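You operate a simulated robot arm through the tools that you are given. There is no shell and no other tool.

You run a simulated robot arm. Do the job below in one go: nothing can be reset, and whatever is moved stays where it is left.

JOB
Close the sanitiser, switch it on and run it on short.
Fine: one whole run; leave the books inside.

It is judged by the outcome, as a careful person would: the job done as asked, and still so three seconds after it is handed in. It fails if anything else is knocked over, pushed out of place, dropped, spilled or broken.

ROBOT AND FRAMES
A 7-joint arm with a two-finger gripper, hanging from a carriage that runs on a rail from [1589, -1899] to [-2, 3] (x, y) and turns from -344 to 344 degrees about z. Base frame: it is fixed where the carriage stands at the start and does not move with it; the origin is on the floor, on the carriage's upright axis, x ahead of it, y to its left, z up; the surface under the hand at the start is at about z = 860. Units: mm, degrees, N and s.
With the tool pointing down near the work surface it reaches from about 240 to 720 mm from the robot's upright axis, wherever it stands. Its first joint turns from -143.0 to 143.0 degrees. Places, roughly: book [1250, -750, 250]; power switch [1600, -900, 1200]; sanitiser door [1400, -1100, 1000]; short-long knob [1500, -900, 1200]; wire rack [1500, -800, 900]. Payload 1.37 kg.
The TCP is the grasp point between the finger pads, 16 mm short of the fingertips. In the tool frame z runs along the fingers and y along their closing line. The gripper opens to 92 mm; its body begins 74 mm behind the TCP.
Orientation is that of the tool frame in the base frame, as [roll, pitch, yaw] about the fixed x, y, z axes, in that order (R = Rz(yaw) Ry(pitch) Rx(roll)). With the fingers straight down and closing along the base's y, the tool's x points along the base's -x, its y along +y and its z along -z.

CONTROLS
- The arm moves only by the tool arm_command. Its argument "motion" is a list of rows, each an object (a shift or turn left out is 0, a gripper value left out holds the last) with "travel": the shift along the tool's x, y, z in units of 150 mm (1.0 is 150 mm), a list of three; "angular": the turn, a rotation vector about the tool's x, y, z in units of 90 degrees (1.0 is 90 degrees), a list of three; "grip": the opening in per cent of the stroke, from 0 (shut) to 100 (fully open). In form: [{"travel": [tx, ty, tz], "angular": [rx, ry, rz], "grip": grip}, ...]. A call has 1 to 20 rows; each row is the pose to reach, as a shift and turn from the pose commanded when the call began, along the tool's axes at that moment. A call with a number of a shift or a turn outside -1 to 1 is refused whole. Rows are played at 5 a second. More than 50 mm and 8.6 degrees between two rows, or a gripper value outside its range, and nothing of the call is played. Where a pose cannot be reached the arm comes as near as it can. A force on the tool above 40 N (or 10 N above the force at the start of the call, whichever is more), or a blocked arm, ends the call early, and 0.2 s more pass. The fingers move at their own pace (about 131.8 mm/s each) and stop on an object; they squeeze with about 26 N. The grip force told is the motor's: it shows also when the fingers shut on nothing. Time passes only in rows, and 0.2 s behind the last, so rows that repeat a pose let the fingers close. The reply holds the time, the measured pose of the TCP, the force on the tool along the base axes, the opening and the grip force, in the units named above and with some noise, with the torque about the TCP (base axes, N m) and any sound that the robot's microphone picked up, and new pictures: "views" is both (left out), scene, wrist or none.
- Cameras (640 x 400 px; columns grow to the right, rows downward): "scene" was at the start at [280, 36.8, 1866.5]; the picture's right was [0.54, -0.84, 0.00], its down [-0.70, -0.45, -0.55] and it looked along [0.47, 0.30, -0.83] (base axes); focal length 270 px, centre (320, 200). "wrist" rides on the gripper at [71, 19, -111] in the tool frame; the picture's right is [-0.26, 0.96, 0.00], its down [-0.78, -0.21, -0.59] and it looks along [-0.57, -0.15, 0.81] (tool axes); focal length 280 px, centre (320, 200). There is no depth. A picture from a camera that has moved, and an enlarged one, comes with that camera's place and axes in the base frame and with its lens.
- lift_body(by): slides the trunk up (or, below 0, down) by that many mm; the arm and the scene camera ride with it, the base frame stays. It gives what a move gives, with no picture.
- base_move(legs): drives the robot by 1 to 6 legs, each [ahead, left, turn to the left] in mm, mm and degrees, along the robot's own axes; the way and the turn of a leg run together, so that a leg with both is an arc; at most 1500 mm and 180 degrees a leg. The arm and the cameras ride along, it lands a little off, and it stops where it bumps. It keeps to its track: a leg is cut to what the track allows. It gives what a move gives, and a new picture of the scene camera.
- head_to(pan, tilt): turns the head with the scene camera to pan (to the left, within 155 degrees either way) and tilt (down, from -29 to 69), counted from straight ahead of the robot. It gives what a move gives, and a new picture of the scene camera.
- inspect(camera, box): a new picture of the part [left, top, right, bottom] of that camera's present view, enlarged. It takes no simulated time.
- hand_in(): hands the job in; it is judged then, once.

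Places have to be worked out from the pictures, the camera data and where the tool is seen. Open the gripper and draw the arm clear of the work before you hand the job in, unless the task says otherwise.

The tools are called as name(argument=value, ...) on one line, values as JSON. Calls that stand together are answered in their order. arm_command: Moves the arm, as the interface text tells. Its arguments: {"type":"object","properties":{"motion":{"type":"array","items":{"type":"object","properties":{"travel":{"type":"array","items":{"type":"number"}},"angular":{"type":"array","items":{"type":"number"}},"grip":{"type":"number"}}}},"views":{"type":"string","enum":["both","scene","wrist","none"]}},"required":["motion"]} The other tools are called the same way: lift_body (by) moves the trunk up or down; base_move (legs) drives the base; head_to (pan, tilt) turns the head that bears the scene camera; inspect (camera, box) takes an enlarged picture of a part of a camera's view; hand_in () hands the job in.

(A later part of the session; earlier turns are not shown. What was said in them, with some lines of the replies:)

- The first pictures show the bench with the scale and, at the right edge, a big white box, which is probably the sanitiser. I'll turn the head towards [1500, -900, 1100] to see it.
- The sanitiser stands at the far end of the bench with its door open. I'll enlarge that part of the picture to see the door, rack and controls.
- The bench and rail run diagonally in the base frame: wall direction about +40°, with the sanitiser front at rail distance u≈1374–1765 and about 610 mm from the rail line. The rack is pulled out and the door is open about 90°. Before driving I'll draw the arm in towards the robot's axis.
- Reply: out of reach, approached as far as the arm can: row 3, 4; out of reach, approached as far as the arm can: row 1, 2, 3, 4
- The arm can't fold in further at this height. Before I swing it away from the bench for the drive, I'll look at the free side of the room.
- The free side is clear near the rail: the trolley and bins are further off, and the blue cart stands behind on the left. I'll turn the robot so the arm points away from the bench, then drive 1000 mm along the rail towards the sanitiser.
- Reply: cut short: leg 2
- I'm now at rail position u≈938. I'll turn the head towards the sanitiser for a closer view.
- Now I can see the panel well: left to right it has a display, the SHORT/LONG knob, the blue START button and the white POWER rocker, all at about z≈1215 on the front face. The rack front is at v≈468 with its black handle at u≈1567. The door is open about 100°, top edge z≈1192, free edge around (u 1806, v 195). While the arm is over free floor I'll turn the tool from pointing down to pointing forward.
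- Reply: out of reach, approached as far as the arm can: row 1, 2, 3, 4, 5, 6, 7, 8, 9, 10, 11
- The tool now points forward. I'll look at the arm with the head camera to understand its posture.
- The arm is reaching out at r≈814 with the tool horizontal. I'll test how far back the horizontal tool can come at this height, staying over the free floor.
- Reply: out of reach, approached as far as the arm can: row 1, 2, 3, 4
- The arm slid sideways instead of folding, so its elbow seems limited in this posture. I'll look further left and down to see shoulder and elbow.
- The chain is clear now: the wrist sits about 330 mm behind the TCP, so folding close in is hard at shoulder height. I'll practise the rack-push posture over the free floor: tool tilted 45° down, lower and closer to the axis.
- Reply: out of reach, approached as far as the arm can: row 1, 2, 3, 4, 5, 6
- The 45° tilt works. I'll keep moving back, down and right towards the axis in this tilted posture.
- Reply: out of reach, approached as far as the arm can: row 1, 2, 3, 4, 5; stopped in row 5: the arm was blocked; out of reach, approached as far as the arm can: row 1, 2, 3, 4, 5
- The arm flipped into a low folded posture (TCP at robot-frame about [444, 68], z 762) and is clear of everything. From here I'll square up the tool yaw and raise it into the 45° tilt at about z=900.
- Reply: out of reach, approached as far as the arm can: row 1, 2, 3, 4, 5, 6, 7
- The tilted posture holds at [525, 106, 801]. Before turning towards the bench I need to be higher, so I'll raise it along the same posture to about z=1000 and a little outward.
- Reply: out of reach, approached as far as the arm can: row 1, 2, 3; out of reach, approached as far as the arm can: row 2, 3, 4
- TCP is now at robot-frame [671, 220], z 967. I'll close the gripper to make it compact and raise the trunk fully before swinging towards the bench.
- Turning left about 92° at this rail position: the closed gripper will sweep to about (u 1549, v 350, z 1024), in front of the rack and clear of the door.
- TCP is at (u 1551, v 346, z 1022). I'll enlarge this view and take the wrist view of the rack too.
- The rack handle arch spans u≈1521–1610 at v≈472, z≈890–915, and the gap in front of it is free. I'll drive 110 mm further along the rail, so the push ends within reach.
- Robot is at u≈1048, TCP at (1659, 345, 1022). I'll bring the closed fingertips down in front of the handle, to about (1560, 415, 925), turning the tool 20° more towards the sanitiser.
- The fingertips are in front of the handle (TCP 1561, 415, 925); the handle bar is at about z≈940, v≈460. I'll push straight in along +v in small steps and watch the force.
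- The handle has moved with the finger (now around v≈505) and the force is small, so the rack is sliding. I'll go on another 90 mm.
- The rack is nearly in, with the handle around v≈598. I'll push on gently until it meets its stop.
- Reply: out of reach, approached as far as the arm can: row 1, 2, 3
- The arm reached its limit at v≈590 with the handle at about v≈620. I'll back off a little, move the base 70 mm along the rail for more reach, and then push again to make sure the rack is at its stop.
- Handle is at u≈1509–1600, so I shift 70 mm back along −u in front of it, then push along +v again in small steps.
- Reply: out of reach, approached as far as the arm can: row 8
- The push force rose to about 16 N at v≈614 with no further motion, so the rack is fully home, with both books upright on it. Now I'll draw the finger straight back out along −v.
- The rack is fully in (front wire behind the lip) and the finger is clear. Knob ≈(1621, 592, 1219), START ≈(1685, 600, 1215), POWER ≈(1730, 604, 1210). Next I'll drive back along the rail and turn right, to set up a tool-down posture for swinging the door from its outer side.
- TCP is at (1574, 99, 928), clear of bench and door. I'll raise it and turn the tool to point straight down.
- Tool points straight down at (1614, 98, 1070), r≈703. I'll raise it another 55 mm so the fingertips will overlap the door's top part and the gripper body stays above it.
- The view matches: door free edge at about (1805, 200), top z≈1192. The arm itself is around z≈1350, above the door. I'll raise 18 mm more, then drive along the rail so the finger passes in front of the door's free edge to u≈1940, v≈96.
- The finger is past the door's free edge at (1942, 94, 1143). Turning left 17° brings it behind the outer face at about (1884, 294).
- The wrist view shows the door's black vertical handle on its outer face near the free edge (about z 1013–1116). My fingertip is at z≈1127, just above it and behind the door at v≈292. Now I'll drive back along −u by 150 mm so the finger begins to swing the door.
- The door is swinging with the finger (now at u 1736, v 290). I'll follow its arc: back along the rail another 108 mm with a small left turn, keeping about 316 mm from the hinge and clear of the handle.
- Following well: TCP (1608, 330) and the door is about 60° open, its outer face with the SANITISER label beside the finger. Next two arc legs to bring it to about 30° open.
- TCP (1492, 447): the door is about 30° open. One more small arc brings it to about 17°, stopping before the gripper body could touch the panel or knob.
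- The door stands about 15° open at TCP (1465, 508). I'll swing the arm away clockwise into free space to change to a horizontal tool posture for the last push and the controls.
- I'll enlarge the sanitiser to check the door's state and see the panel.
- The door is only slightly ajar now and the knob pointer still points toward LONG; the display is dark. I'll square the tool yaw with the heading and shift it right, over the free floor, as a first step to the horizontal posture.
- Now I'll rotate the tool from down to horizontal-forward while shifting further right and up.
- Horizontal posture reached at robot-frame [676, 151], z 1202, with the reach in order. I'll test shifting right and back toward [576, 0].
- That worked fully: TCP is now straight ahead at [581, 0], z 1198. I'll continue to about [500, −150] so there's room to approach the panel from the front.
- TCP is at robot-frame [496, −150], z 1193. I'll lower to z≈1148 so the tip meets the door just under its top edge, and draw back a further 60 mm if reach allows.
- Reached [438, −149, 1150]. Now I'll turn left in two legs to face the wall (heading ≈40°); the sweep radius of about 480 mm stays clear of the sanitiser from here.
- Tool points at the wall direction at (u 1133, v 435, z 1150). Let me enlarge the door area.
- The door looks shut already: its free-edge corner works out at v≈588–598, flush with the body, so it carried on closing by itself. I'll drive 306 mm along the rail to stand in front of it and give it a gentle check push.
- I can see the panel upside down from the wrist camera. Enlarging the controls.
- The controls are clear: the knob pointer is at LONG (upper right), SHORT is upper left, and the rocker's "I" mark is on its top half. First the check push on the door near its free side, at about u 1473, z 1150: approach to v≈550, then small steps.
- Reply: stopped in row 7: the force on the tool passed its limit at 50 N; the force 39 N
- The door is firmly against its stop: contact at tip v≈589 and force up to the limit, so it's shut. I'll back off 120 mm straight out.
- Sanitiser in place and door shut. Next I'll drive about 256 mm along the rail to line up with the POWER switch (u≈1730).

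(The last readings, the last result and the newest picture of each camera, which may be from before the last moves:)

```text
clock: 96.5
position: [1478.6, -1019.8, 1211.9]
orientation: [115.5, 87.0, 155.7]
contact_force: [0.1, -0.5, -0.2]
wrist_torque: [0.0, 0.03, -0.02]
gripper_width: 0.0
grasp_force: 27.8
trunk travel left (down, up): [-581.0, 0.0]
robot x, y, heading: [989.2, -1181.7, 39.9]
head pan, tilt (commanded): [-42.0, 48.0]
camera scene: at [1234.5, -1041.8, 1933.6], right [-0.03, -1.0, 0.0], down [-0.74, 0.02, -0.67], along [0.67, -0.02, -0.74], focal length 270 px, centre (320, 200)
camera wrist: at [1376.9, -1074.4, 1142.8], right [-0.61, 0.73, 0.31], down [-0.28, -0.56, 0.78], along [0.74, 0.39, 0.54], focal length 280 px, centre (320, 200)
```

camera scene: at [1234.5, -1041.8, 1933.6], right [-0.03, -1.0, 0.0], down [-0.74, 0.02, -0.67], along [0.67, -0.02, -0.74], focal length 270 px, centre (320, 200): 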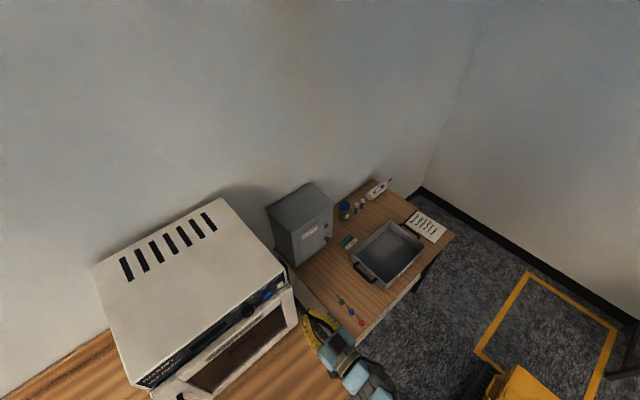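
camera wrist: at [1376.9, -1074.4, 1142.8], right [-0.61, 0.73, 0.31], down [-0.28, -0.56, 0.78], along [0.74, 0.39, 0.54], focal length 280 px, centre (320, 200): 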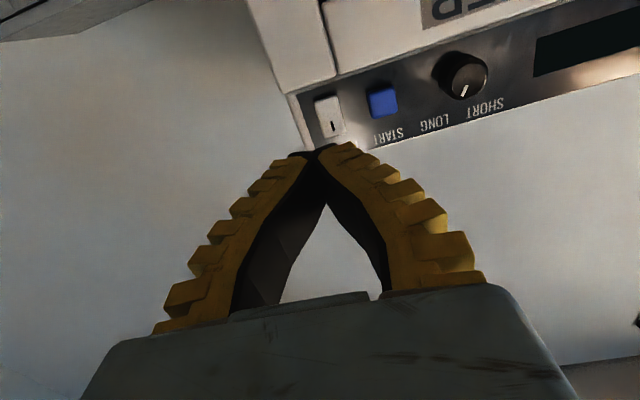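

TCP is at (1731, 480, 1212). Using the wrist view, the rocker lies at u≈1724, z≈1202–1239, with its "I" half at z≈1229. I'll align to that and press in slowly.

arm_command(motion=[{"travel": [-0.06, 0.02, 0.15]}, {"travel": [-0.11, 0.047, 0.35]}, {"travel": [-0.117, 0.047, 0.53]}, {"travel": [-0.12, 0.047, 0.58]}, {"travel": [-0.12, 0.047, 0.61]}], views="both")

inspect(camera="wrist", box=[220, 60, 420, 185])

```text
clock: 97.7
position: [1545.1, -957.3, 1226.7]
orientation: [116.1, 87.0, 156.3]
contact_force: [0.9, 0.7, 0.2]
wrist_torque: [-0.04, 0.03, 0.0]
gripper_width: 0.0
grasp_force: 27.9
trunk travel left (down, up): [-581.0, 0.0]
robot x, y, heading: [988.0, -1181.1, 40.1]
head pan, tilt (commanded): [-42.0, 48.0]
camera scene: at [1234.5, -1041.8, 1933.6], right [-0.03, -1.0, 0.0], down [-0.74, 0.02, -0.67], along [0.67, -0.02, -0.74], focal length 270 px, centre (320, 200)
camera wrist: at [1443.4, -1011.2, 1159.0], right [-0.61, 0.73, 0.31], down [-0.28, -0.56, 0.78], along [0.74, 0.39, 0.54], focal length 280 px, centre (320, 200)
```

scene: 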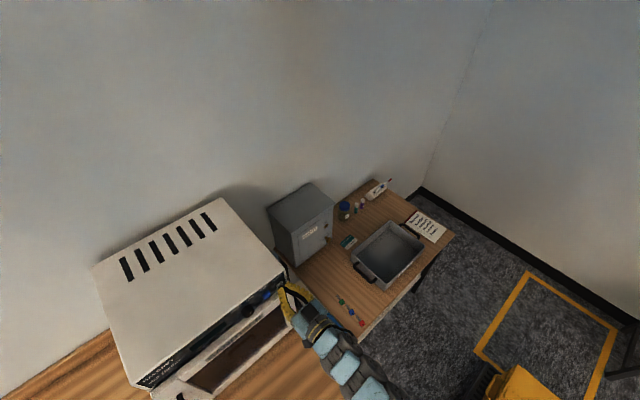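
wrist: 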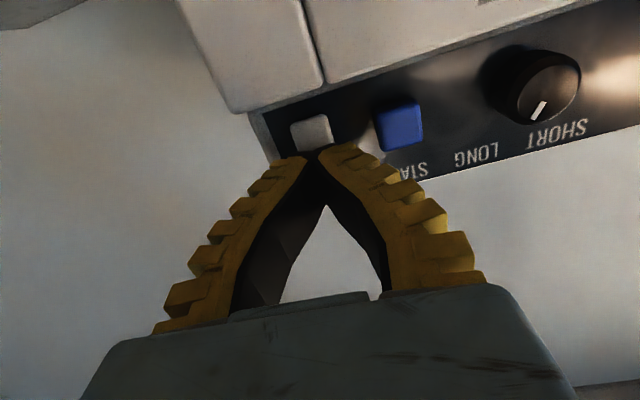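

```text
3.20 times, centred on (320, 122) of wrist
camera zoom: at [1443.4, -1011.2, 1159.0], right [-0.61, 0.73, 0.31], down [-0.28, -0.56, 0.78], along [0.74, 0.39, 0.54], focal length 897 px, centre (320, 448)
```

zoom: 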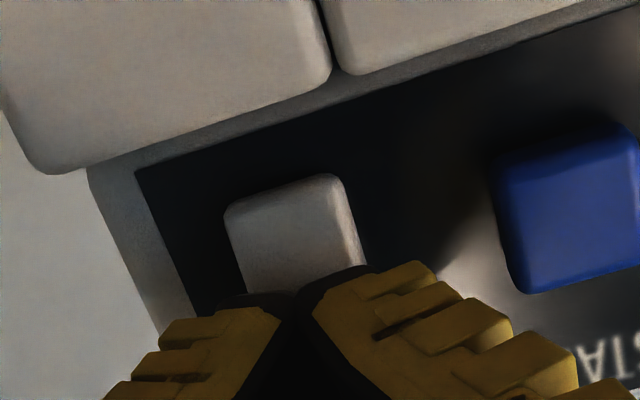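

Tip is right in front of the rocker's upper half at v≈587. Pressing in 4 mm steps, with the force limit as safeguard.

arm_command(motion=[{"travel": [0, 0, 0.027]}, {"travel": [0, 0, 0.053]}, {"travel": [0, 0, 0.08]}, {"travel": [-0.002, 0, 0.107]}, {"travel": [-0.003, 0, 0.133]}], views="wrist")

inspect(camera="wrist", box=[220, 60, 420, 185])

```text
clock: 98.8
position: [1555.9, -949.9, 1225.8]
orientation: [118.4, 86.9, 158.5]
contact_force: [-24.8, -18.8, 10.4]
wrist_torque: [-0.04, -0.01, -0.01]
gripper_width: 6.3
grasp_force: 28.0
trunk travel left (down, up): [-581.0, 0.0]
robot x, y, heading: [988.6, -1181.6, 40.1]
head pan, tilt (commanded): [-42.0, 48.0]
heard: click
stopped in row 5: the force on the tool passed its limit at 43 N (the readings are from after the stop); the commanded pose is now the measured one
camera wrist: at [1454.0, -1003.3, 1157.0], right [-0.61, 0.73, 0.31], down [-0.28, -0.56, 0.78], along [0.75, 0.39, 0.54], focal length 280 px, centre (320, 200)
```

wrist: 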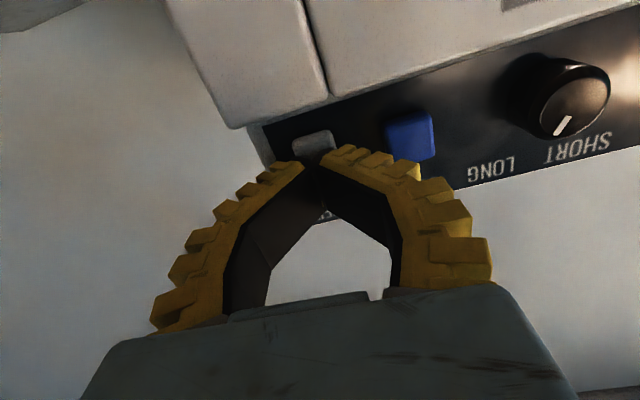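

```text
3.20 times, centred on (320, 122) of wrist
camera zoom: at [1454.0, -1003.3, 1157.0], right [-0.61, 0.73, 0.31], down [-0.28, -0.56, 0.78], along [0.75, 0.39, 0.54], focal length 897 px, centre (320, 448)
```

zoom: 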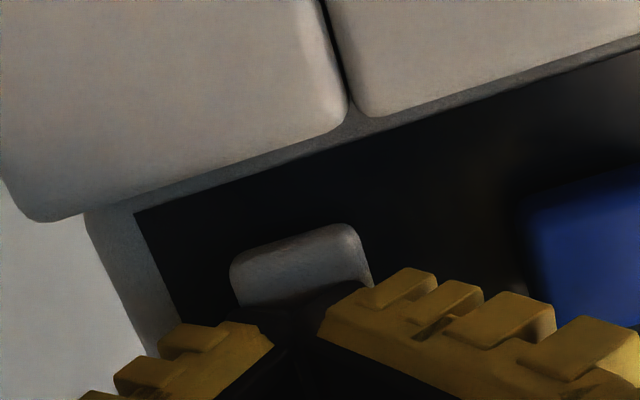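

A click was heard, so the rocker moved. Backing off to look at the panel and the display.

arm_command(motion=[{"travel": [0, 0, -0.15]}, {"travel": [0, 0, -0.4]}, {"travel": [0, 0, -0.65]}], views="both")

inspect(camera="wrist", box=[270, 30, 640, 180])

inspect(camera="scene", box=[130, 250, 310, 390])

```text
clock: 99.6
position: [1483.6, -1008.9, 1229.9]
orientation: [115.8, 87.0, 156.0]
contact_force: [0.1, -0.5, -0.5]
wrist_torque: [-0.03, 0.02, 0.02]
gripper_width: 0.3
grasp_force: 28.2
trunk travel left (down, up): [-581.0, 0.0]
robot x, y, heading: [985.4, -1183.1, 39.9]
head pan, tilt (commanded): [-42.0, 48.0]
camera scene: at [1234.7, -1041.8, 1933.7], right [-0.03, -1.0, 0.0], down [-0.74, 0.02, -0.67], along [0.67, -0.02, -0.74], focal length 270 px, centre (320, 200)
camera wrist: at [1382.4, -1062.4, 1161.4], right [-0.61, 0.73, 0.31], down [-0.28, -0.56, 0.78], along [0.74, 0.39, 0.54], focal length 280 px, centre (320, 200)
```

scene: 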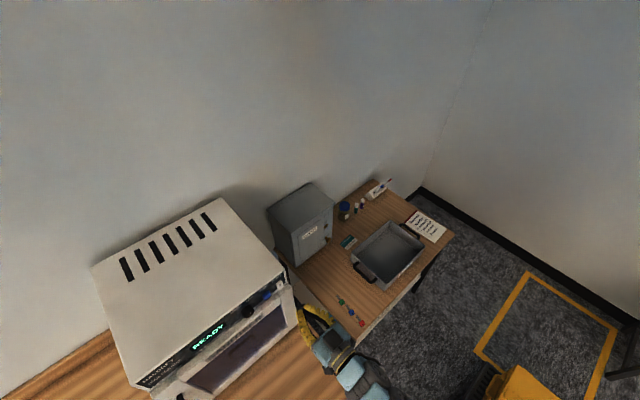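
wrist: 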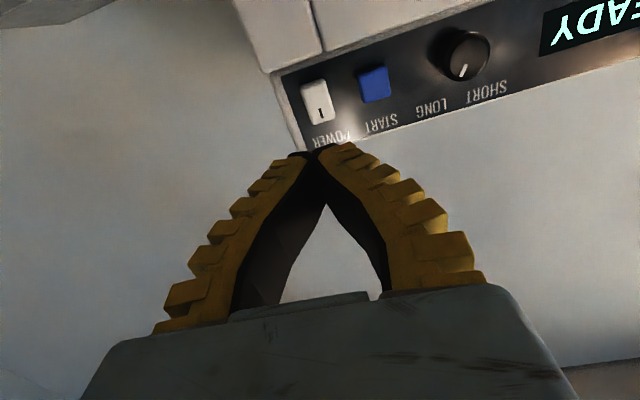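

```text
1.73 times, centred on (455, 105) of wrist
camera zoom: at [1382.4, -1062.4, 1161.4], right [-0.61, 0.73, 0.31], down [-0.28, -0.56, 0.78], along [0.74, 0.39, 0.54], focal length 485 px, centre (86, 364)
```

zoom: 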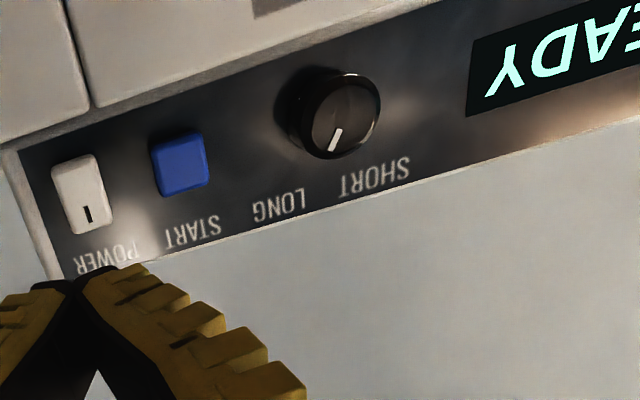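

```text
2.86 times, centred on (220, 320) of scene
camera zoom: at [1234.7, -1041.8, 1933.7], right [-0.03, -1.0, 0.0], down [-0.74, 0.02, -0.67], along [0.67, -0.02, -0.74], focal length 772 px, centre (606, -143)
```

zoom: 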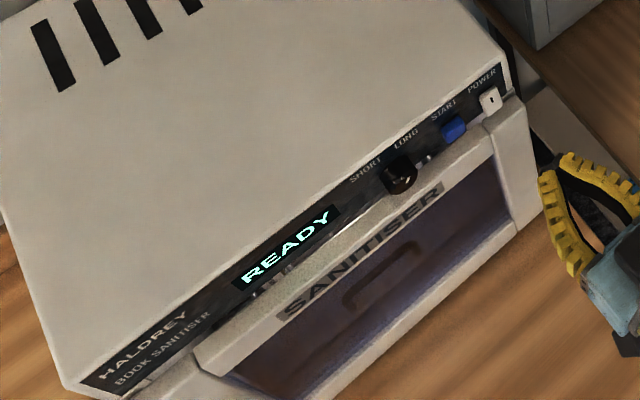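

The display reads READY with the power on. Next is the knob: axis about (u 1618, z 1219). I'll move the arm in front of it, opening the fingers to about 50 mm, and check alignment.

arm_command(motion=[{"travel": [0.02, 0.24, 0.0], "grip": 54}, {"travel": [0.04, 0.48, 0.05], "grip": 54}, {"travel": [0.06, 0.715, 0.12], "grip": 54}, {"travel": [0.06, 0.715, 0.12], "grip": 54}], views="both")

inspect(camera="wrist", box=[200, 40, 440, 190])

```text
clock: 100.6
position: [1427.5, -915.4, 1225.0]
orientation: [117.3, 87.0, 157.4]
contact_force: [0.5, 0.6, -0.4]
wrist_torque: [-0.01, 0.01, -0.03]
gripper_width: 52.9
grasp_force: 2.0
trunk travel left (down, up): [-581.0, 0.0]
robot x, y, heading: [986.0, -1178.3, 39.9]
head pan, tilt (commanded): [-42.0, 48.0]
camera scene: at [1234.7, -1042.0, 1933.7], right [-0.03, -1.0, 0.0], down [-0.74, 0.02, -0.67], along [0.67, -0.02, -0.74], focal length 270 px, centre (320, 200)
camera wrist: at [1326.6, -969.8, 1156.4], right [-0.61, 0.73, 0.31], down [-0.28, -0.56, 0.78], along [0.74, 0.39, 0.54], focal length 280 px, centre (320, 200)
```

scene: 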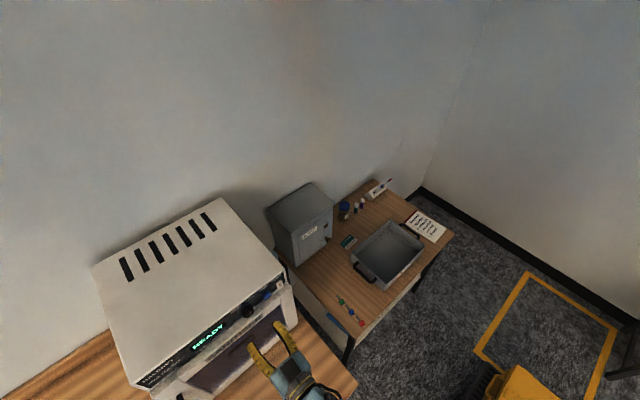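
wrist: 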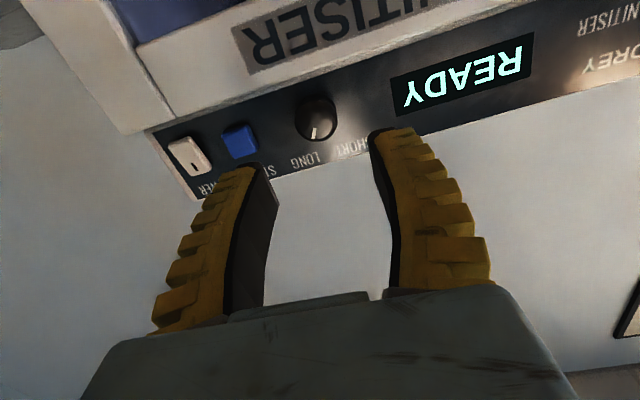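

```text
2.67 times, centred on (320, 115) of wrist
camera zoom: at [1326.6, -969.8, 1156.4], right [-0.61, 0.73, 0.31], down [-0.28, -0.56, 0.78], along [0.74, 0.39, 0.54], focal length 748 px, centre (320, 427)
```

zoom: 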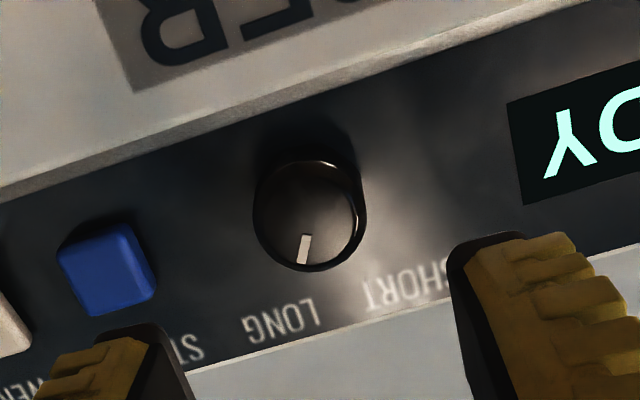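

Alignment is good: the knob face is within ~3 mm of the tool line, and its pointer is about 25–30° right of vertical (LONG). I'll pre-rotate the gripper about 18° clockwise, narrow it to 46 mm and advance over the knob.

arm_command(motion=[{"travel": [0, -0.017, 0.0], "angular": [0, 0, 0.067], "grip": 50}, {"travel": [0, -0.017, 0.0], "angular": [0, 0, 0.133], "grip": 50}, {"travel": [0, -0.017, 0.1], "angular": [0, 0, 0.2], "grip": 50}, {"travel": [-0.006, -0.017, 0.3], "angular": [0, 0, 0.2], "grip": 50}, {"travel": [-0.01, -0.017, 0.42], "angular": [0, 0, 0.2], "grip": 50}], views="wrist")

inspect(camera="wrist", box=[200, 60, 440, 210])

```text
clock: 101.8
position: [1478.6, -877.7, 1223.2]
orientation: [94.0, 69.2, 133.8]
contact_force: [-0.7, -0.1, -0.1]
wrist_torque: [0.0, -0.02, 0.03]
gripper_width: 49.1
grasp_force: 1.9
trunk travel left (down, up): [-581.0, 0.0]
robot x, y, heading: [988.7, -1177.0, 40.1]
head pan, tilt (commanded): [-42.0, 48.0]
camera wrist: at [1363.5, -914.8, 1166.3], right [-0.51, 0.63, 0.59], down [-0.13, -0.73, 0.67], along [0.85, 0.26, 0.46], focal length 280 px, centre (320, 200)
```

wrist: 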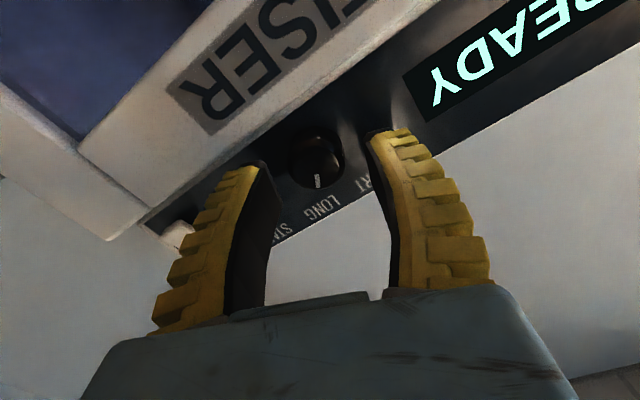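

```text
2.67 times, centred on (320, 135) of wrist
camera zoom: at [1363.5, -914.8, 1166.3], right [-0.51, 0.63, 0.59], down [-0.13, -0.73, 0.67], along [0.85, 0.26, 0.46], focal length 748 px, centre (320, 373)
```

zoom: 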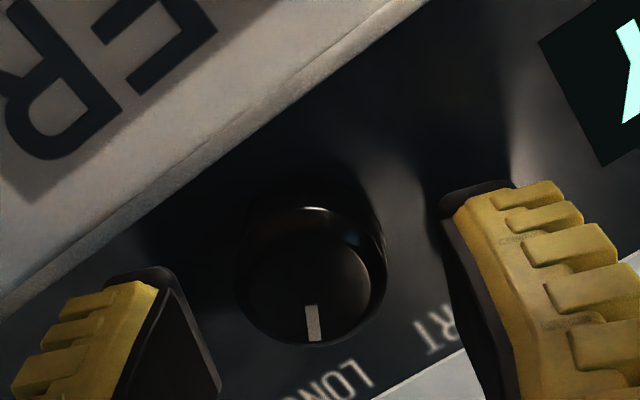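

The knob is centred between the fingers to within a few mm. I'll correct by 2 mm, advance 15 mm so the pads overlap the knob, and close on it.

arm_command(motion=[{"travel": [0.017, 0.008, 0.05], "grip": 50}, {"travel": [0.017, 0.008, 0.1], "grip": 50}, {"travel": [0.017, 0.008, 0.1], "grip": 0}, {"travel": [0.017, 0.008, 0.1], "grip": 0}, {"travel": [0.017, 0.008, 0.1], "grip": 0}], views="wrist")

inspect(camera="wrist", box=[200, 60, 440, 210])

```text
clock: 103.0
position: [1490.1, -866.6, 1221.2]
orientation: [94.1, 69.3, 133.9]
contact_force: [8.1, -6.5, -9.3]
wrist_torque: [-0.51, 0.45, 0.2]
gripper_width: 21.9
grasp_force: 27.7
trunk travel left (down, up): [-581.0, 0.0]
robot x, y, heading: [986.9, -1178.5, 40.1]
head pan, tilt (commanded): [-42.0, 48.0]
camera wrist: at [1374.8, -905.1, 1163.7], right [-0.51, 0.63, 0.58], down [-0.13, -0.73, 0.67], along [0.85, 0.26, 0.46], focal length 280 px, centre (320, 200)
```

wrist: 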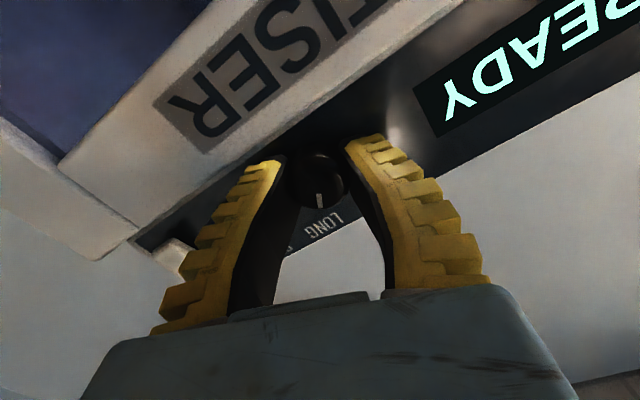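

```text
2.67 times, centred on (320, 135) of wrist
camera zoom: at [1374.8, -905.1, 1163.7], right [-0.51, 0.63, 0.58], down [-0.13, -0.73, 0.67], along [0.85, 0.26, 0.46], focal length 748 px, centre (320, 373)
```

zoom: 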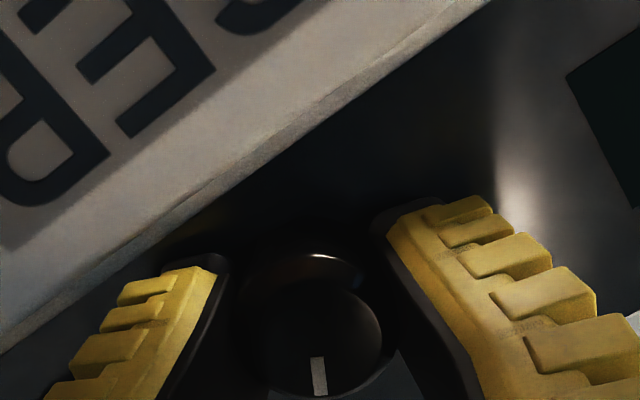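

The fingers hold the knob (small sideways load of about 10 N from a slight offset). I'll shift 2 mm to centre and turn counter-clockwise 36° in small steps.

arm_command(motion=[{"travel": [0.008, -0.017, 0], "angular": [0, 0, -0.08], "grip": 0}, {"travel": [0.008, -0.017, 0], "angular": [0, 0, -0.16], "grip": 0}, {"travel": [0.008, -0.017, 0], "angular": [0, 0, -0.24], "grip": 0}, {"travel": [0.008, -0.017, 0], "angular": [0, 0, -0.32], "grip": 0}, {"travel": [0.008, -0.017, 0], "angular": [0, 0, -0.4], "grip": 0}], views="wrist")

inspect(camera="wrist", box=[200, 60, 440, 210])

```text
clock: 104.2
position: [1488.3, -867.6, 1221.1]
orientation: [-94.7, 74.6, -54.4]
contact_force: [-5.5, 2.0, 3.1]
wrist_torque: [-0.16, 0.23, -0.12]
gripper_width: 19.9
grasp_force: 28.3
trunk travel left (down, up): [-581.0, 0.0]
robot x, y, heading: [983.0, -1180.7, 39.8]
head pan, tilt (commanded): [-42.0, 48.0]
camera wrist: at [1402.1, -938.1, 1148.7], right [-0.65, 0.76, 0.0], down [-0.44, -0.37, 0.82], along [0.63, 0.53, 0.57], focal length 280 px, centre (320, 200)
```

wrist: 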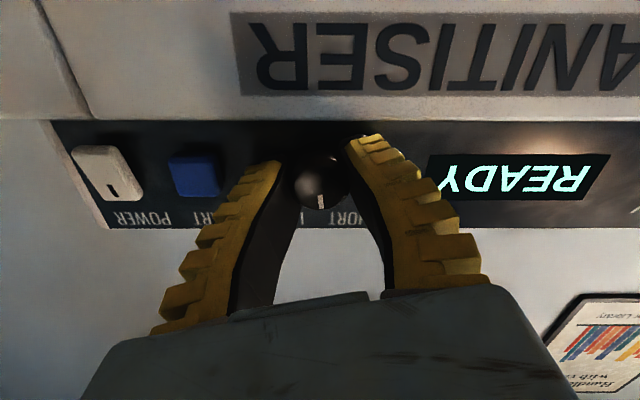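

```text
2.67 times, centred on (320, 135) of wrist
camera zoom: at [1402.1, -938.1, 1148.7], right [-0.65, 0.76, 0.0], down [-0.44, -0.37, 0.82], along [0.63, 0.53, 0.57], focal length 748 px, centre (320, 373)
```

zoom: 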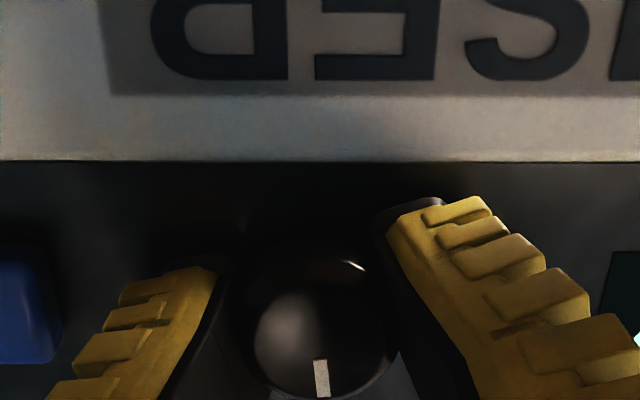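

The knob turned along: its pointer is now about 7° past vertical towards SHORT. I'll release, rotate the open gripper back 27°, re-grip and turn another 27°.

arm_command(motion=[{"angular": [0, 0, 0], "grip": 50}, {"angular": [0, 0, 0], "grip": 50}, {"angular": [0, 0, 0.075], "grip": 50}, {"angular": [0, 0, 0.15], "grip": 50}, {"angular": [0, 0, 0.225], "grip": 50}, {"angular": [0, 0, 0.3], "grip": 50}, {"angular": [0, 0, 0.3], "grip": 0}, {"angular": [0, 0, 0.3], "grip": 0}, {"angular": [0, 0, 0.3], "grip": 0}, {"angular": [0, 0, 0.225], "grip": 0}, {"angular": [0, 0, 0.15], "grip": 0}, {"angular": [0, 0, 0.075], "grip": 0}, {"angular": [0, 0, 0.0], "grip": 0}], views="wrist")

inspect(camera="wrist", box=[200, 60, 440, 210])

```text
clock: 107.0
position: [1488.5, -867.6, 1221.4]
orientation: [-95.0, 74.6, -54.7]
contact_force: [-1.9, 2.7, -6.0]
wrist_torque: [0.2, 0.26, -0.07]
gripper_width: 22.0
grasp_force: 27.9
trunk travel left (down, up): [-581.0, 0.0]
robot x, y, heading: [986.1, -1178.2, 40.0]
head pan, tilt (commanded): [-42.0, 48.0]
camera wrist: at [1401.8, -938.7, 1148.1], right [-0.64, 0.76, 0.0], down [-0.44, -0.37, 0.82], along [0.63, 0.53, 0.57], focal length 280 px, centre (320, 200)
```

wrist: 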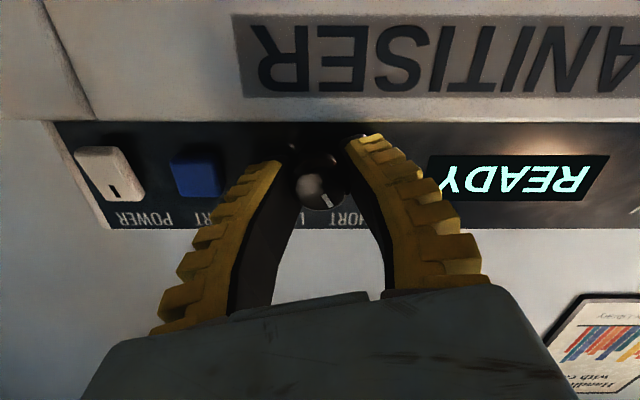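

```text
2.67 times, centred on (320, 135) of wrist
camera zoom: at [1401.8, -938.7, 1148.1], right [-0.64, 0.76, 0.0], down [-0.44, -0.37, 0.82], along [0.63, 0.53, 0.57], focal length 748 px, centre (320, 373)
```

zoom: 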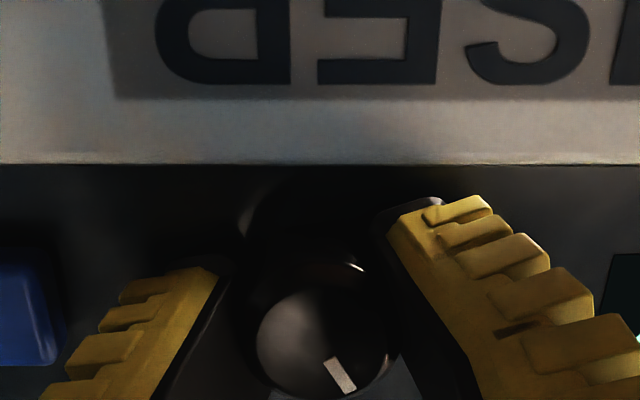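

The pointer now sits about 31° left of vertical, right in line with the SHORT label. I'll release and back straight out to check it.

arm_command(motion=[{"travel": [0, 0, 0], "grip": 54}, {"travel": [0, 0, 0], "grip": 54}, {"travel": [0, 0, -0.15], "grip": 54}, {"travel": [0, 0, -0.4], "grip": 54}, {"travel": [0, 0, -0.65], "grip": 54}], views="both")

inspect(camera="wrist", box=[180, 60, 460, 200])

inspect(camera="scene", box=[180, 260, 300, 350])

```text
clock: 108.2
position: [1414.7, -930.2, 1224.9]
orientation: [-94.7, 74.6, -54.4]
contact_force: [-0.5, -0.6, 0.4]
wrist_torque: [0.0, 0.0, 0.01]
gripper_width: 52.2
grasp_force: 1.8
trunk travel left (down, up): [-581.0, 0.0]
robot x, y, heading: [989.2, -1180.5, 40.1]
head pan, tilt (commanded): [-42.0, 48.0]
camera scene: at [1234.8, -1041.9, 1933.8], right [-0.03, -1.0, 0.0], down [-0.74, 0.02, -0.67], along [0.67, -0.02, -0.74], focal length 270 px, centre (320, 200)
camera wrist: at [1327.7, -1001.4, 1151.6], right [-0.64, 0.76, 0.0], down [-0.44, -0.37, 0.82], along [0.63, 0.53, 0.57], focal length 280 px, centre (320, 200)
```

scene: 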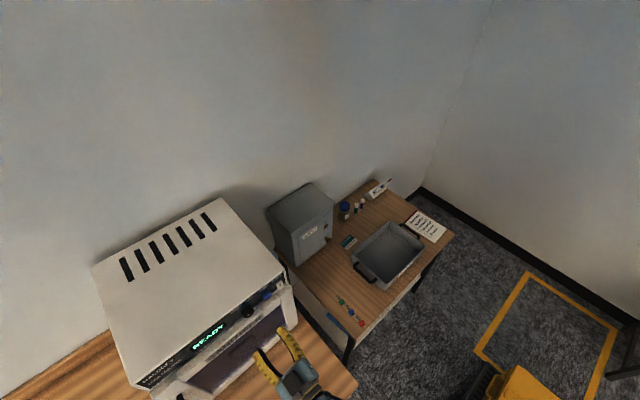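
wrist: 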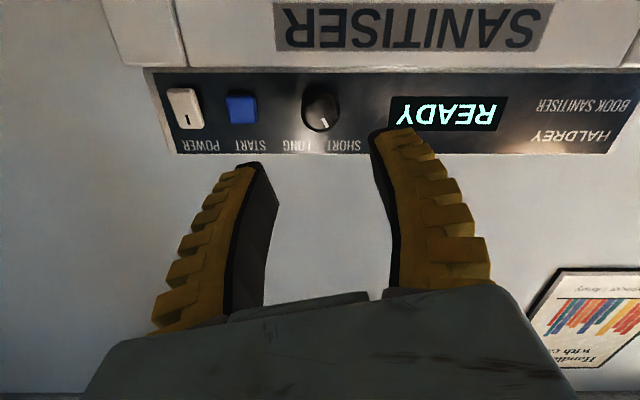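

```text
2.29 times, centred on (320, 130) of wrist
camera zoom: at [1327.7, -1001.4, 1151.6], right [-0.64, 0.76, 0.0], down [-0.44, -0.37, 0.82], along [0.63, 0.53, 0.57], focal length 641 px, centre (320, 360)
```

zoom: 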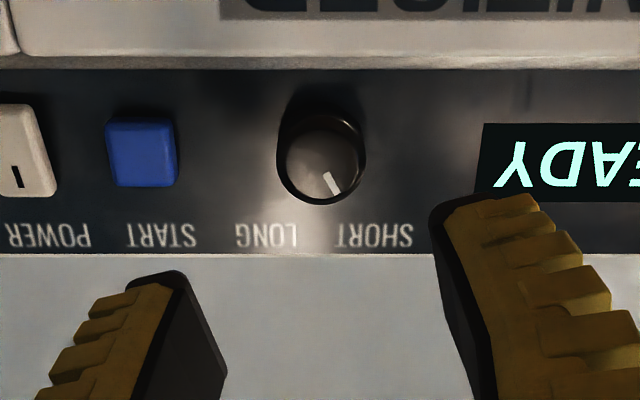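

```text
4.44 times, centred on (240, 305) of scene
camera zoom: at [1234.8, -1041.9, 1933.8], right [-0.03, -1.0, 0.0], down [-0.74, 0.02, -0.67], along [0.67, -0.02, -0.74], focal length 1202 px, centre (676, -267)
```

zoom: 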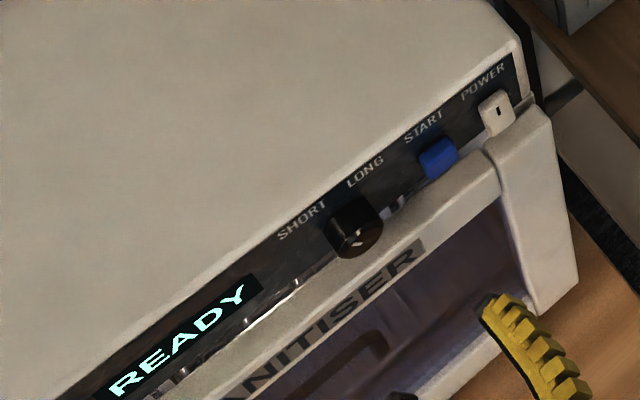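

Let me look more closely at the pointer to be certain of its position before starting.

inspect(camera="wrist", box=[275, 70, 375, 160])

```text
4.44 times, centred on (325, 115) of wrist
camera zoom: at [1327.7, -1001.4, 1151.6], right [-0.64, 0.76, 0.0], down [-0.44, -0.37, 0.82], along [0.63, 0.53, 0.57], focal length 1246 px, centre (298, 578)
```

zoom: 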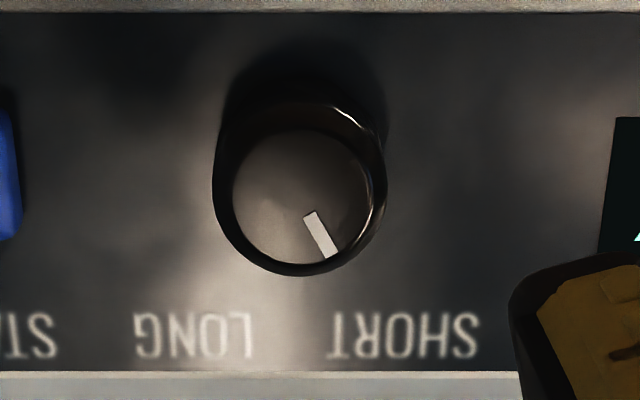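

The pointer is at about −29°, aimed at SHORT (mirror of its former LONG position). Now I'll close the fingers and line up with the START button at about (u 1681, z 1220).

arm_command(motion=[{"travel": [0.053, -0.19, 0], "grip": 0}, {"travel": [0.106, -0.387, 0.0], "grip": 0}, {"travel": [0.106, -0.387, 0.2], "grip": 0}, {"travel": [0.106, -0.387, 0.4], "grip": 0}, {"travel": [0.106, -0.387, 0.467], "grip": 0}], views="wrist")

inspect(camera="wrist", box=[220, 60, 420, 185])

```text
clock: 109.4
position: [1507.6, -931.8, 1222.0]
orientation: [-94.9, 74.7, -54.6]
contact_force: [-0.1, -0.3, 0.1]
wrist_torque: [0.0, 0.02, 0.04]
gripper_width: 0.1
grasp_force: 25.3
trunk travel left (down, up): [-581.0, 0.0]
robot x, y, heading: [989.7, -1178.8, 40.4]
head pan, tilt (commanded): [-42.0, 48.0]
camera wrist: at [1420.7, -1002.7, 1149.0], right [-0.64, 0.76, 0.0], down [-0.44, -0.37, 0.82], along [0.63, 0.53, 0.57], focal length 280 px, centre (320, 200)
```

wrist: 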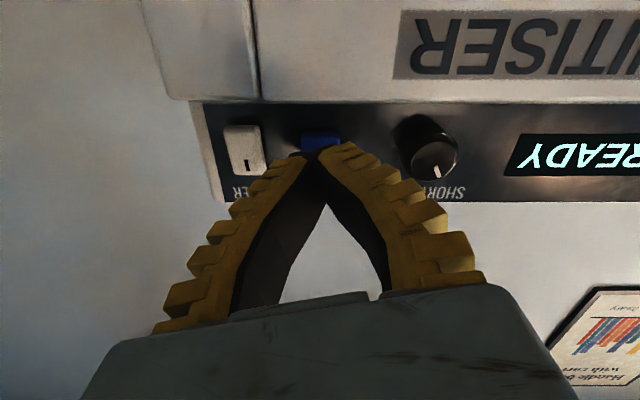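

```text
3.20 times, centred on (320, 122) of wrist
camera zoom: at [1420.7, -1002.7, 1149.0], right [-0.64, 0.76, 0.0], down [-0.44, -0.37, 0.82], along [0.63, 0.53, 0.57], focal length 897 px, centre (320, 448)
```

zoom: 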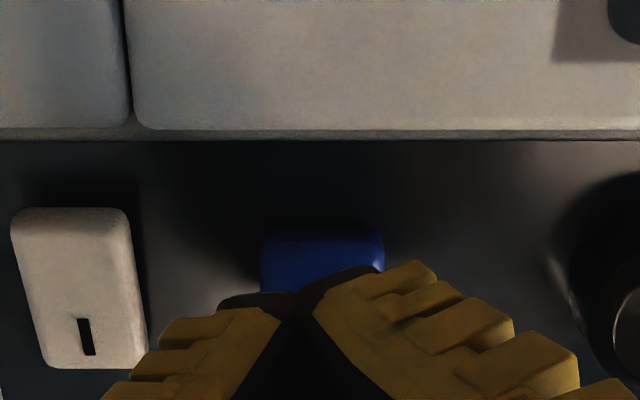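

The fingertip is centred on the START button with the tip at v≈575. Pressing forward in small steps.

arm_command(motion=[{"travel": [0, 0, 0.06]}, {"travel": [0, 0, 0.1]}, {"travel": [0, 0, 0.127]}, {"travel": [0, 0, 0.153]}, {"travel": [0, 0, 0.18]}, {"travel": [0, 0, 0.207]}, {"travel": [0, 0, 0.233]}, {"travel": [0, 0, 0.26]}], views="both")

```text
clock: 111.2
position: [1533.8, -909.1, 1217.8]
orientation: [-95.7, 74.6, -55.5]
contact_force: [-31.1, -22.9, 9.5]
wrist_torque: [0.16, -0.21, 0.04]
gripper_width: 6.0
grasp_force: 28.0
trunk travel left (down, up): [-581.0, 0.0]
robot x, y, heading: [982.2, -1180.7, 40.1]
head pan, tilt (commanded): [-42.0, 48.0]
heard: click
camera scene: at [1233.7, -1042.7, 1932.6], right [-0.03, -1.0, 0.0], down [-0.74, 0.02, -0.67], along [0.67, -0.02, -0.74], focal length 270 px, centre (320, 200)
camera wrist: at [1447.0, -980.3, 1146.0], right [-0.64, 0.76, 0.0], down [-0.43, -0.36, 0.82], along [0.63, 0.53, 0.57], focal length 280 px, centre (320, 200)
```

scene: 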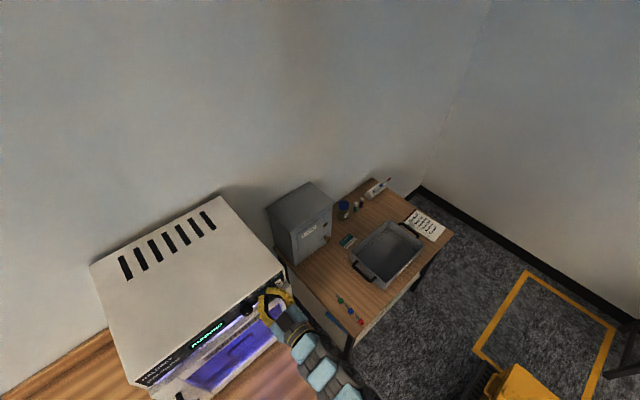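
wrist: 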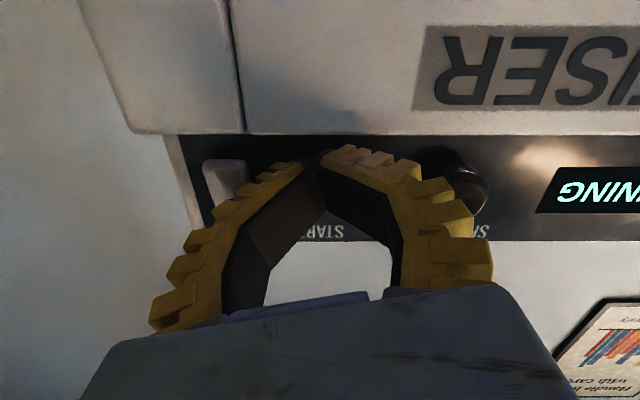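

A click, and the display shows RUNNING with the violet light on inside. Backing straight off the button now.

arm_command(motion=[{"travel": [0, 0, -0.15]}, {"travel": [0, 0, -0.4]}, {"travel": [0, 0, -0.7]}, {"travel": [0, 0, -0.95]}], views="both")

inspect(camera="scene", box=[130, 250, 310, 390])

inspect(camera="wrist", box=[200, 40, 640, 200])

```text
clock: 112.2
position: [1427.8, -998.3, 1223.1]
orientation: [-95.0, 74.7, -54.7]
contact_force: [1.7, -0.4, -0.4]
wrist_torque: [-0.01, 0.03, -0.01]
gripper_width: 0.0
grasp_force: 27.7
trunk travel left (down, up): [-581.0, 0.0]
robot x, y, heading: [985.3, -1179.2, 40.1]
head pan, tilt (commanded): [-42.0, 48.0]
camera scene: at [1234.7, -1041.9, 1933.7], right [-0.03, -1.0, 0.0], down [-0.74, 0.02, -0.67], along [0.67, -0.02, -0.74], focal length 270 px, centre (320, 200)
camera wrist: at [1340.6, -1069.1, 1151.2], right [-0.64, 0.76, 0.0], down [-0.44, -0.37, 0.82], along [0.63, 0.53, 0.57], focal length 280 px, centre (320, 200)
```

scene: 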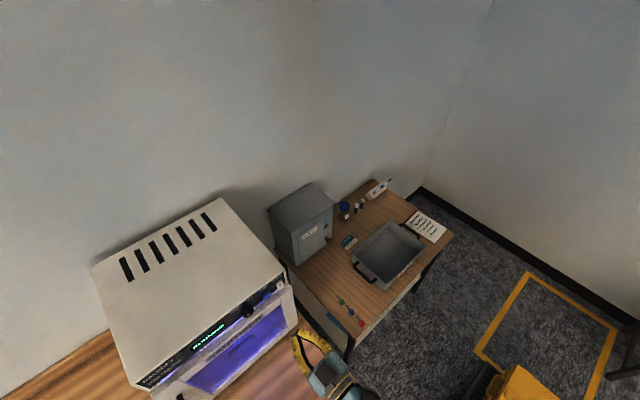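
wrist: 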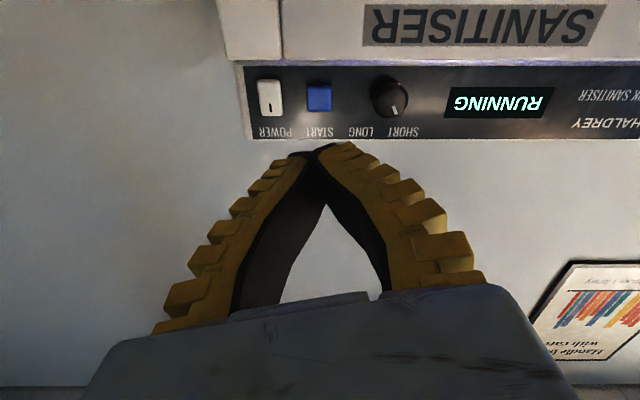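

```text
2.86 times, centred on (220, 320) of scene
camera zoom: at [1234.7, -1041.9, 1933.7], right [-0.03, -1.0, 0.0], down [-0.74, 0.02, -0.67], along [0.67, -0.02, -0.74], focal length 772 px, centre (606, -143)
```

zoom: 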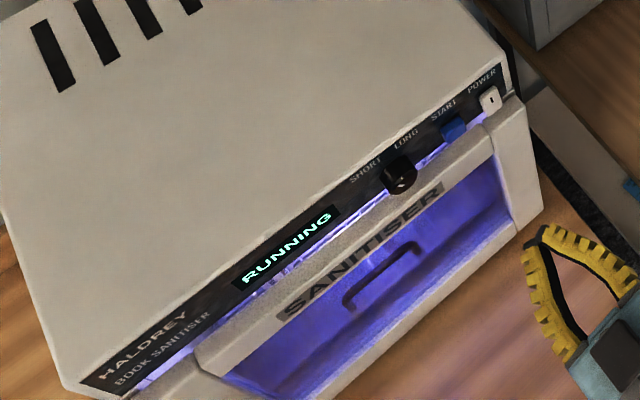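

```text
1.45 times, centred on (420, 120) of wrist
camera zoom: at [1340.6, -1069.1, 1151.2], right [-0.64, 0.76, 0.0], down [-0.44, -0.37, 0.82], along [0.63, 0.53, 0.57], focal length 408 px, centre (174, 316)
```

zoom: 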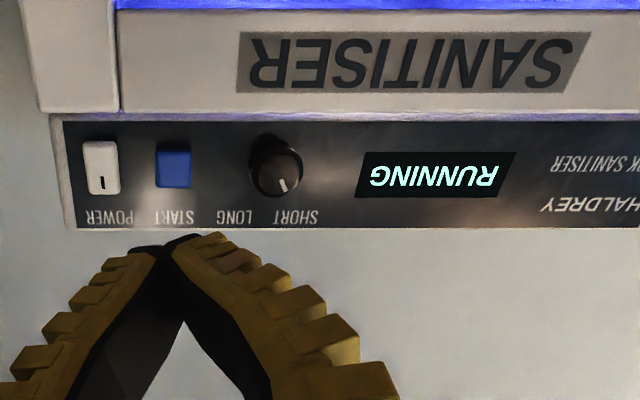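

It's running. I'll open the gripper and, while it runs, turn the robot right to draw the arm clear of the sanitiser, keeping an eye on the display with the head camera.

arm_command(motion=[{"travel": [0, 0, 0], "grip": 60}, {"travel": [0, 0, 0], "grip": 60}], views="none")

base_move(legs=[[0, 0, -70]])

head_to(pan=62, tilt=40)

```text
clock: 112.8
position: [1426.9, -997.8, 1222.8]
orientation: [-95.0, 74.7, -54.7]
contact_force: [1.0, -0.5, 0.1]
wrist_torque: [-0.02, -0.01, -0.03]
gripper_width: 57.7
grasp_force: 1.3
trunk travel left (down, up): [-581.0, 0.0]
robot x, y, heading: [984.2, -1182.4, 40.0]
head pan, tilt (commanded): [-42.0, 48.0]
```

```text
clock: 116.2
position: [1304.8, -1534.5, 1222.5]
orientation: [-94.9, 74.7, -125.2]
contact_force: [0.7, 0.1, 0.0]
wrist_torque: [-0.02, 0.03, 0.0]
gripper_width: 57.9
grasp_force: 2.0
trunk travel left (down, up): [-581.0, 0.0]
robot x, y, heading: [987.9, -1181.7, -30.6]
head pan, tilt (commanded): [-42.0, 48.0]
camera scene: at [1201.0, -1367.7, 1933.6], right [-0.95, -0.3, 0.0], down [-0.22, 0.71, -0.67], along [0.2, -0.64, -0.74], focal length 270 px, centre (320, 200)
```

scene: 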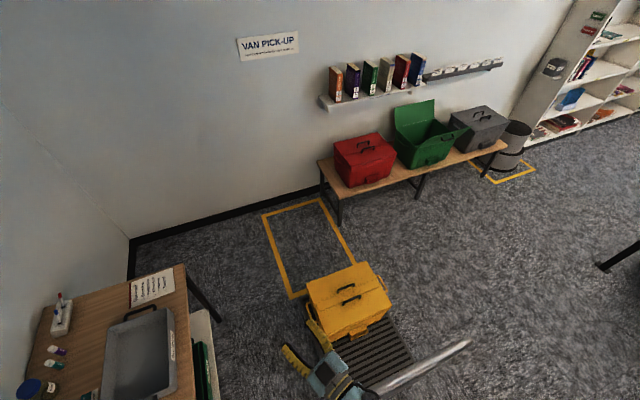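

```text
clock: 118.0
position: [1305.5, -1534.6, 1223.3]
orientation: [-95.0, 74.7, -125.2]
contact_force: [0.3, -0.1, 0.2]
wrist_torque: [-0.03, 0.0, 0.0]
gripper_width: 57.9
grasp_force: 2.0
trunk travel left (down, up): [-581.0, 0.0]
robot x, y, heading: [988.3, -1177.5, -30.6]
head pan, tilt (commanded): [62.0, 40.0]
camera scene: at [1249.7, -1248.1, 1945.1], right [0.52, -0.85, 0.0], down [-0.55, -0.34, -0.77], along [0.65, 0.4, -0.64], focal length 270 px, centre (320, 200)
```

scene: 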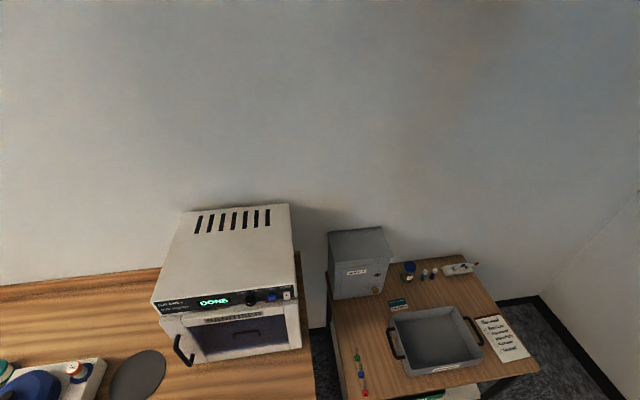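

The display now looks like DONE. Enlarging to confirm, and checking the door and surroundings.

inspect(camera="scene", box=[150, 280, 310, 370])

inspect(camera="scene", box=[230, 285, 300, 325])

```text
4.00 times, centred on (230, 325) of scene
camera zoom: at [1249.7, -1248.1, 1945.1], right [0.52, -0.85, 0.0], down [-0.55, -0.34, -0.77], along [0.65, 0.4, -0.64], focal length 1081 px, centre (680, -300)
```

zoom: 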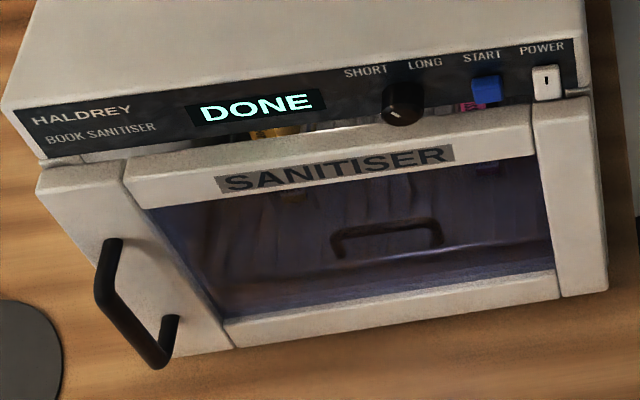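

```text
9.14 times, centred on (265, 305) of scene
camera zoom: at [1249.7, -1248.1, 1945.1], right [0.52, -0.85, 0.0], down [-0.55, -0.34, -0.77], along [0.65, 0.4, -0.64], focal length 2472 px, centre (823, -760)
```

zoom: 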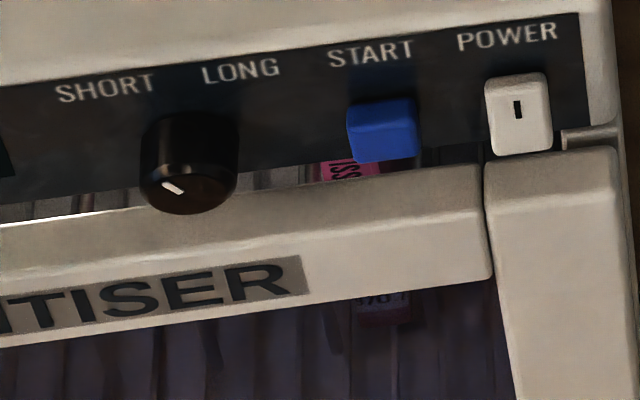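

The display reads DONE with the light off, the knob at SHORT, power on, the door shut and the books inside. The arm is well clear at u≈2014, v≈16; I'll open the gripper fully and take one last look.

arm_command(motion=[{"travel": [0, 0, 0], "grip": 100}, {"travel": [0, 0, 0], "grip": 100}, {"travel": [0, 0, 0], "grip": 100}], views="both")

```text
clock: 118.8
position: [1304.6, -1535.1, 1223.8]
orientation: [-95.1, 74.7, -125.2]
contact_force: [-0.1, -0.3, 0.0]
wrist_torque: [0.01, 0.02, -0.03]
gripper_width: 92.1
grasp_force: 0.0
trunk travel left (down, up): [-581.0, 0.0]
robot x, y, heading: [990.0, -1178.8, -30.3]
head pan, tilt (commanded): [62.0, 40.0]
camera scene: at [1249.7, -1248.1, 1945.1], right [0.52, -0.85, 0.0], down [-0.55, -0.34, -0.77], along [0.65, 0.4, -0.64], focal length 270 px, centre (320, 200)
camera wrist: at [1207.5, -1476.7, 1151.1], right [0.51, 0.86, 0.0], down [-0.49, 0.29, 0.82], along [0.71, -0.42, 0.57], focal length 280 px, centre (320, 200)
```

scene: 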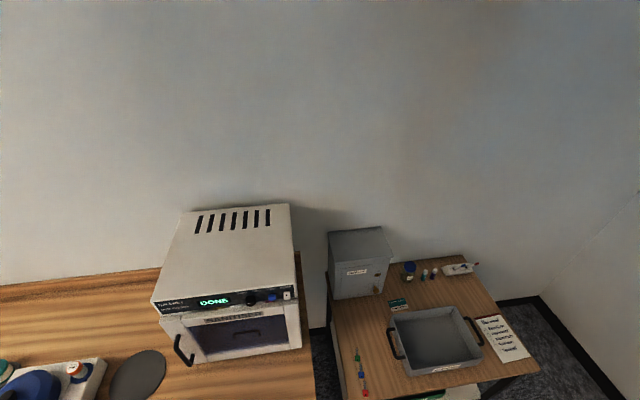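
wrist: 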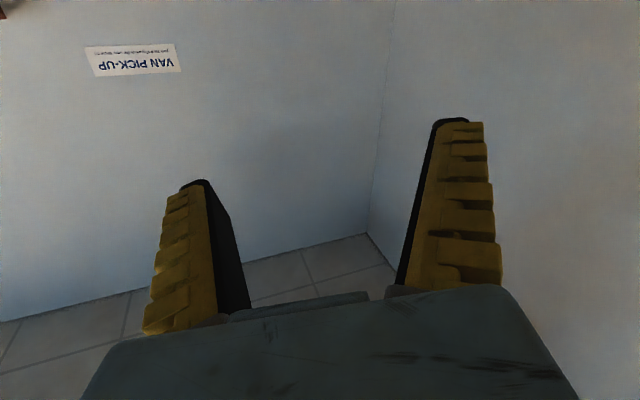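

Everything looks in order here. One quick look at the rest of the bench before handing in.

head_to(pan=95, tilt=50)

```text
clock: 119.8
position: [1304.9, -1534.1, 1223.0]
orientation: [-94.9, 74.7, -125.3]
contact_force: [-0.2, -0.2, -0.1]
wrist_torque: [0.02, -0.01, 0.0]
gripper_width: 92.1
grasp_force: 0.1
trunk travel left (down, up): [-581.0, 0.0]
robot x, y, heading: [988.2, -1182.0, -30.4]
head pan, tilt (commanded): [95.0, 50.0]
camera scene: at [1210.4, -1223.0, 1930.9], right [0.9, -0.43, 0.0], down [-0.33, -0.69, -0.64], along [0.28, 0.58, -0.77], focal length 270 px, centre (320, 200)
```

scene: 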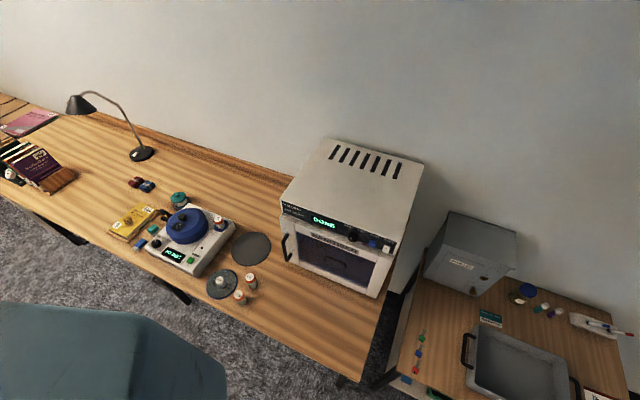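

Everything else on the bench stands as it was, including the bottles, disc machine, lamp and books. The sanitiser shows DONE with its door shut, and the arm is clear with the gripper open. Handing in.

hand_in()

```text
The job is handed in.
```

The sanitiser ran one whole cycle on short and its display reads DONE. The door is shut, the power is still on, and both books are inside.

- **Rack and door:** I pushed the wire rack fully in first, because it was pulled out and in the door's way. I then swung the door shut and checked it with a firm push.
- **Controls:** I switched on the power, turned the knob from LONG to SHORT, and pressed START. The display went from READY to RUNNING to DONE.
- **Surroundings:** In the last camera view, everything else on the bench looked undisturbed. The arm is clear of the sanitiser with the gripper open.
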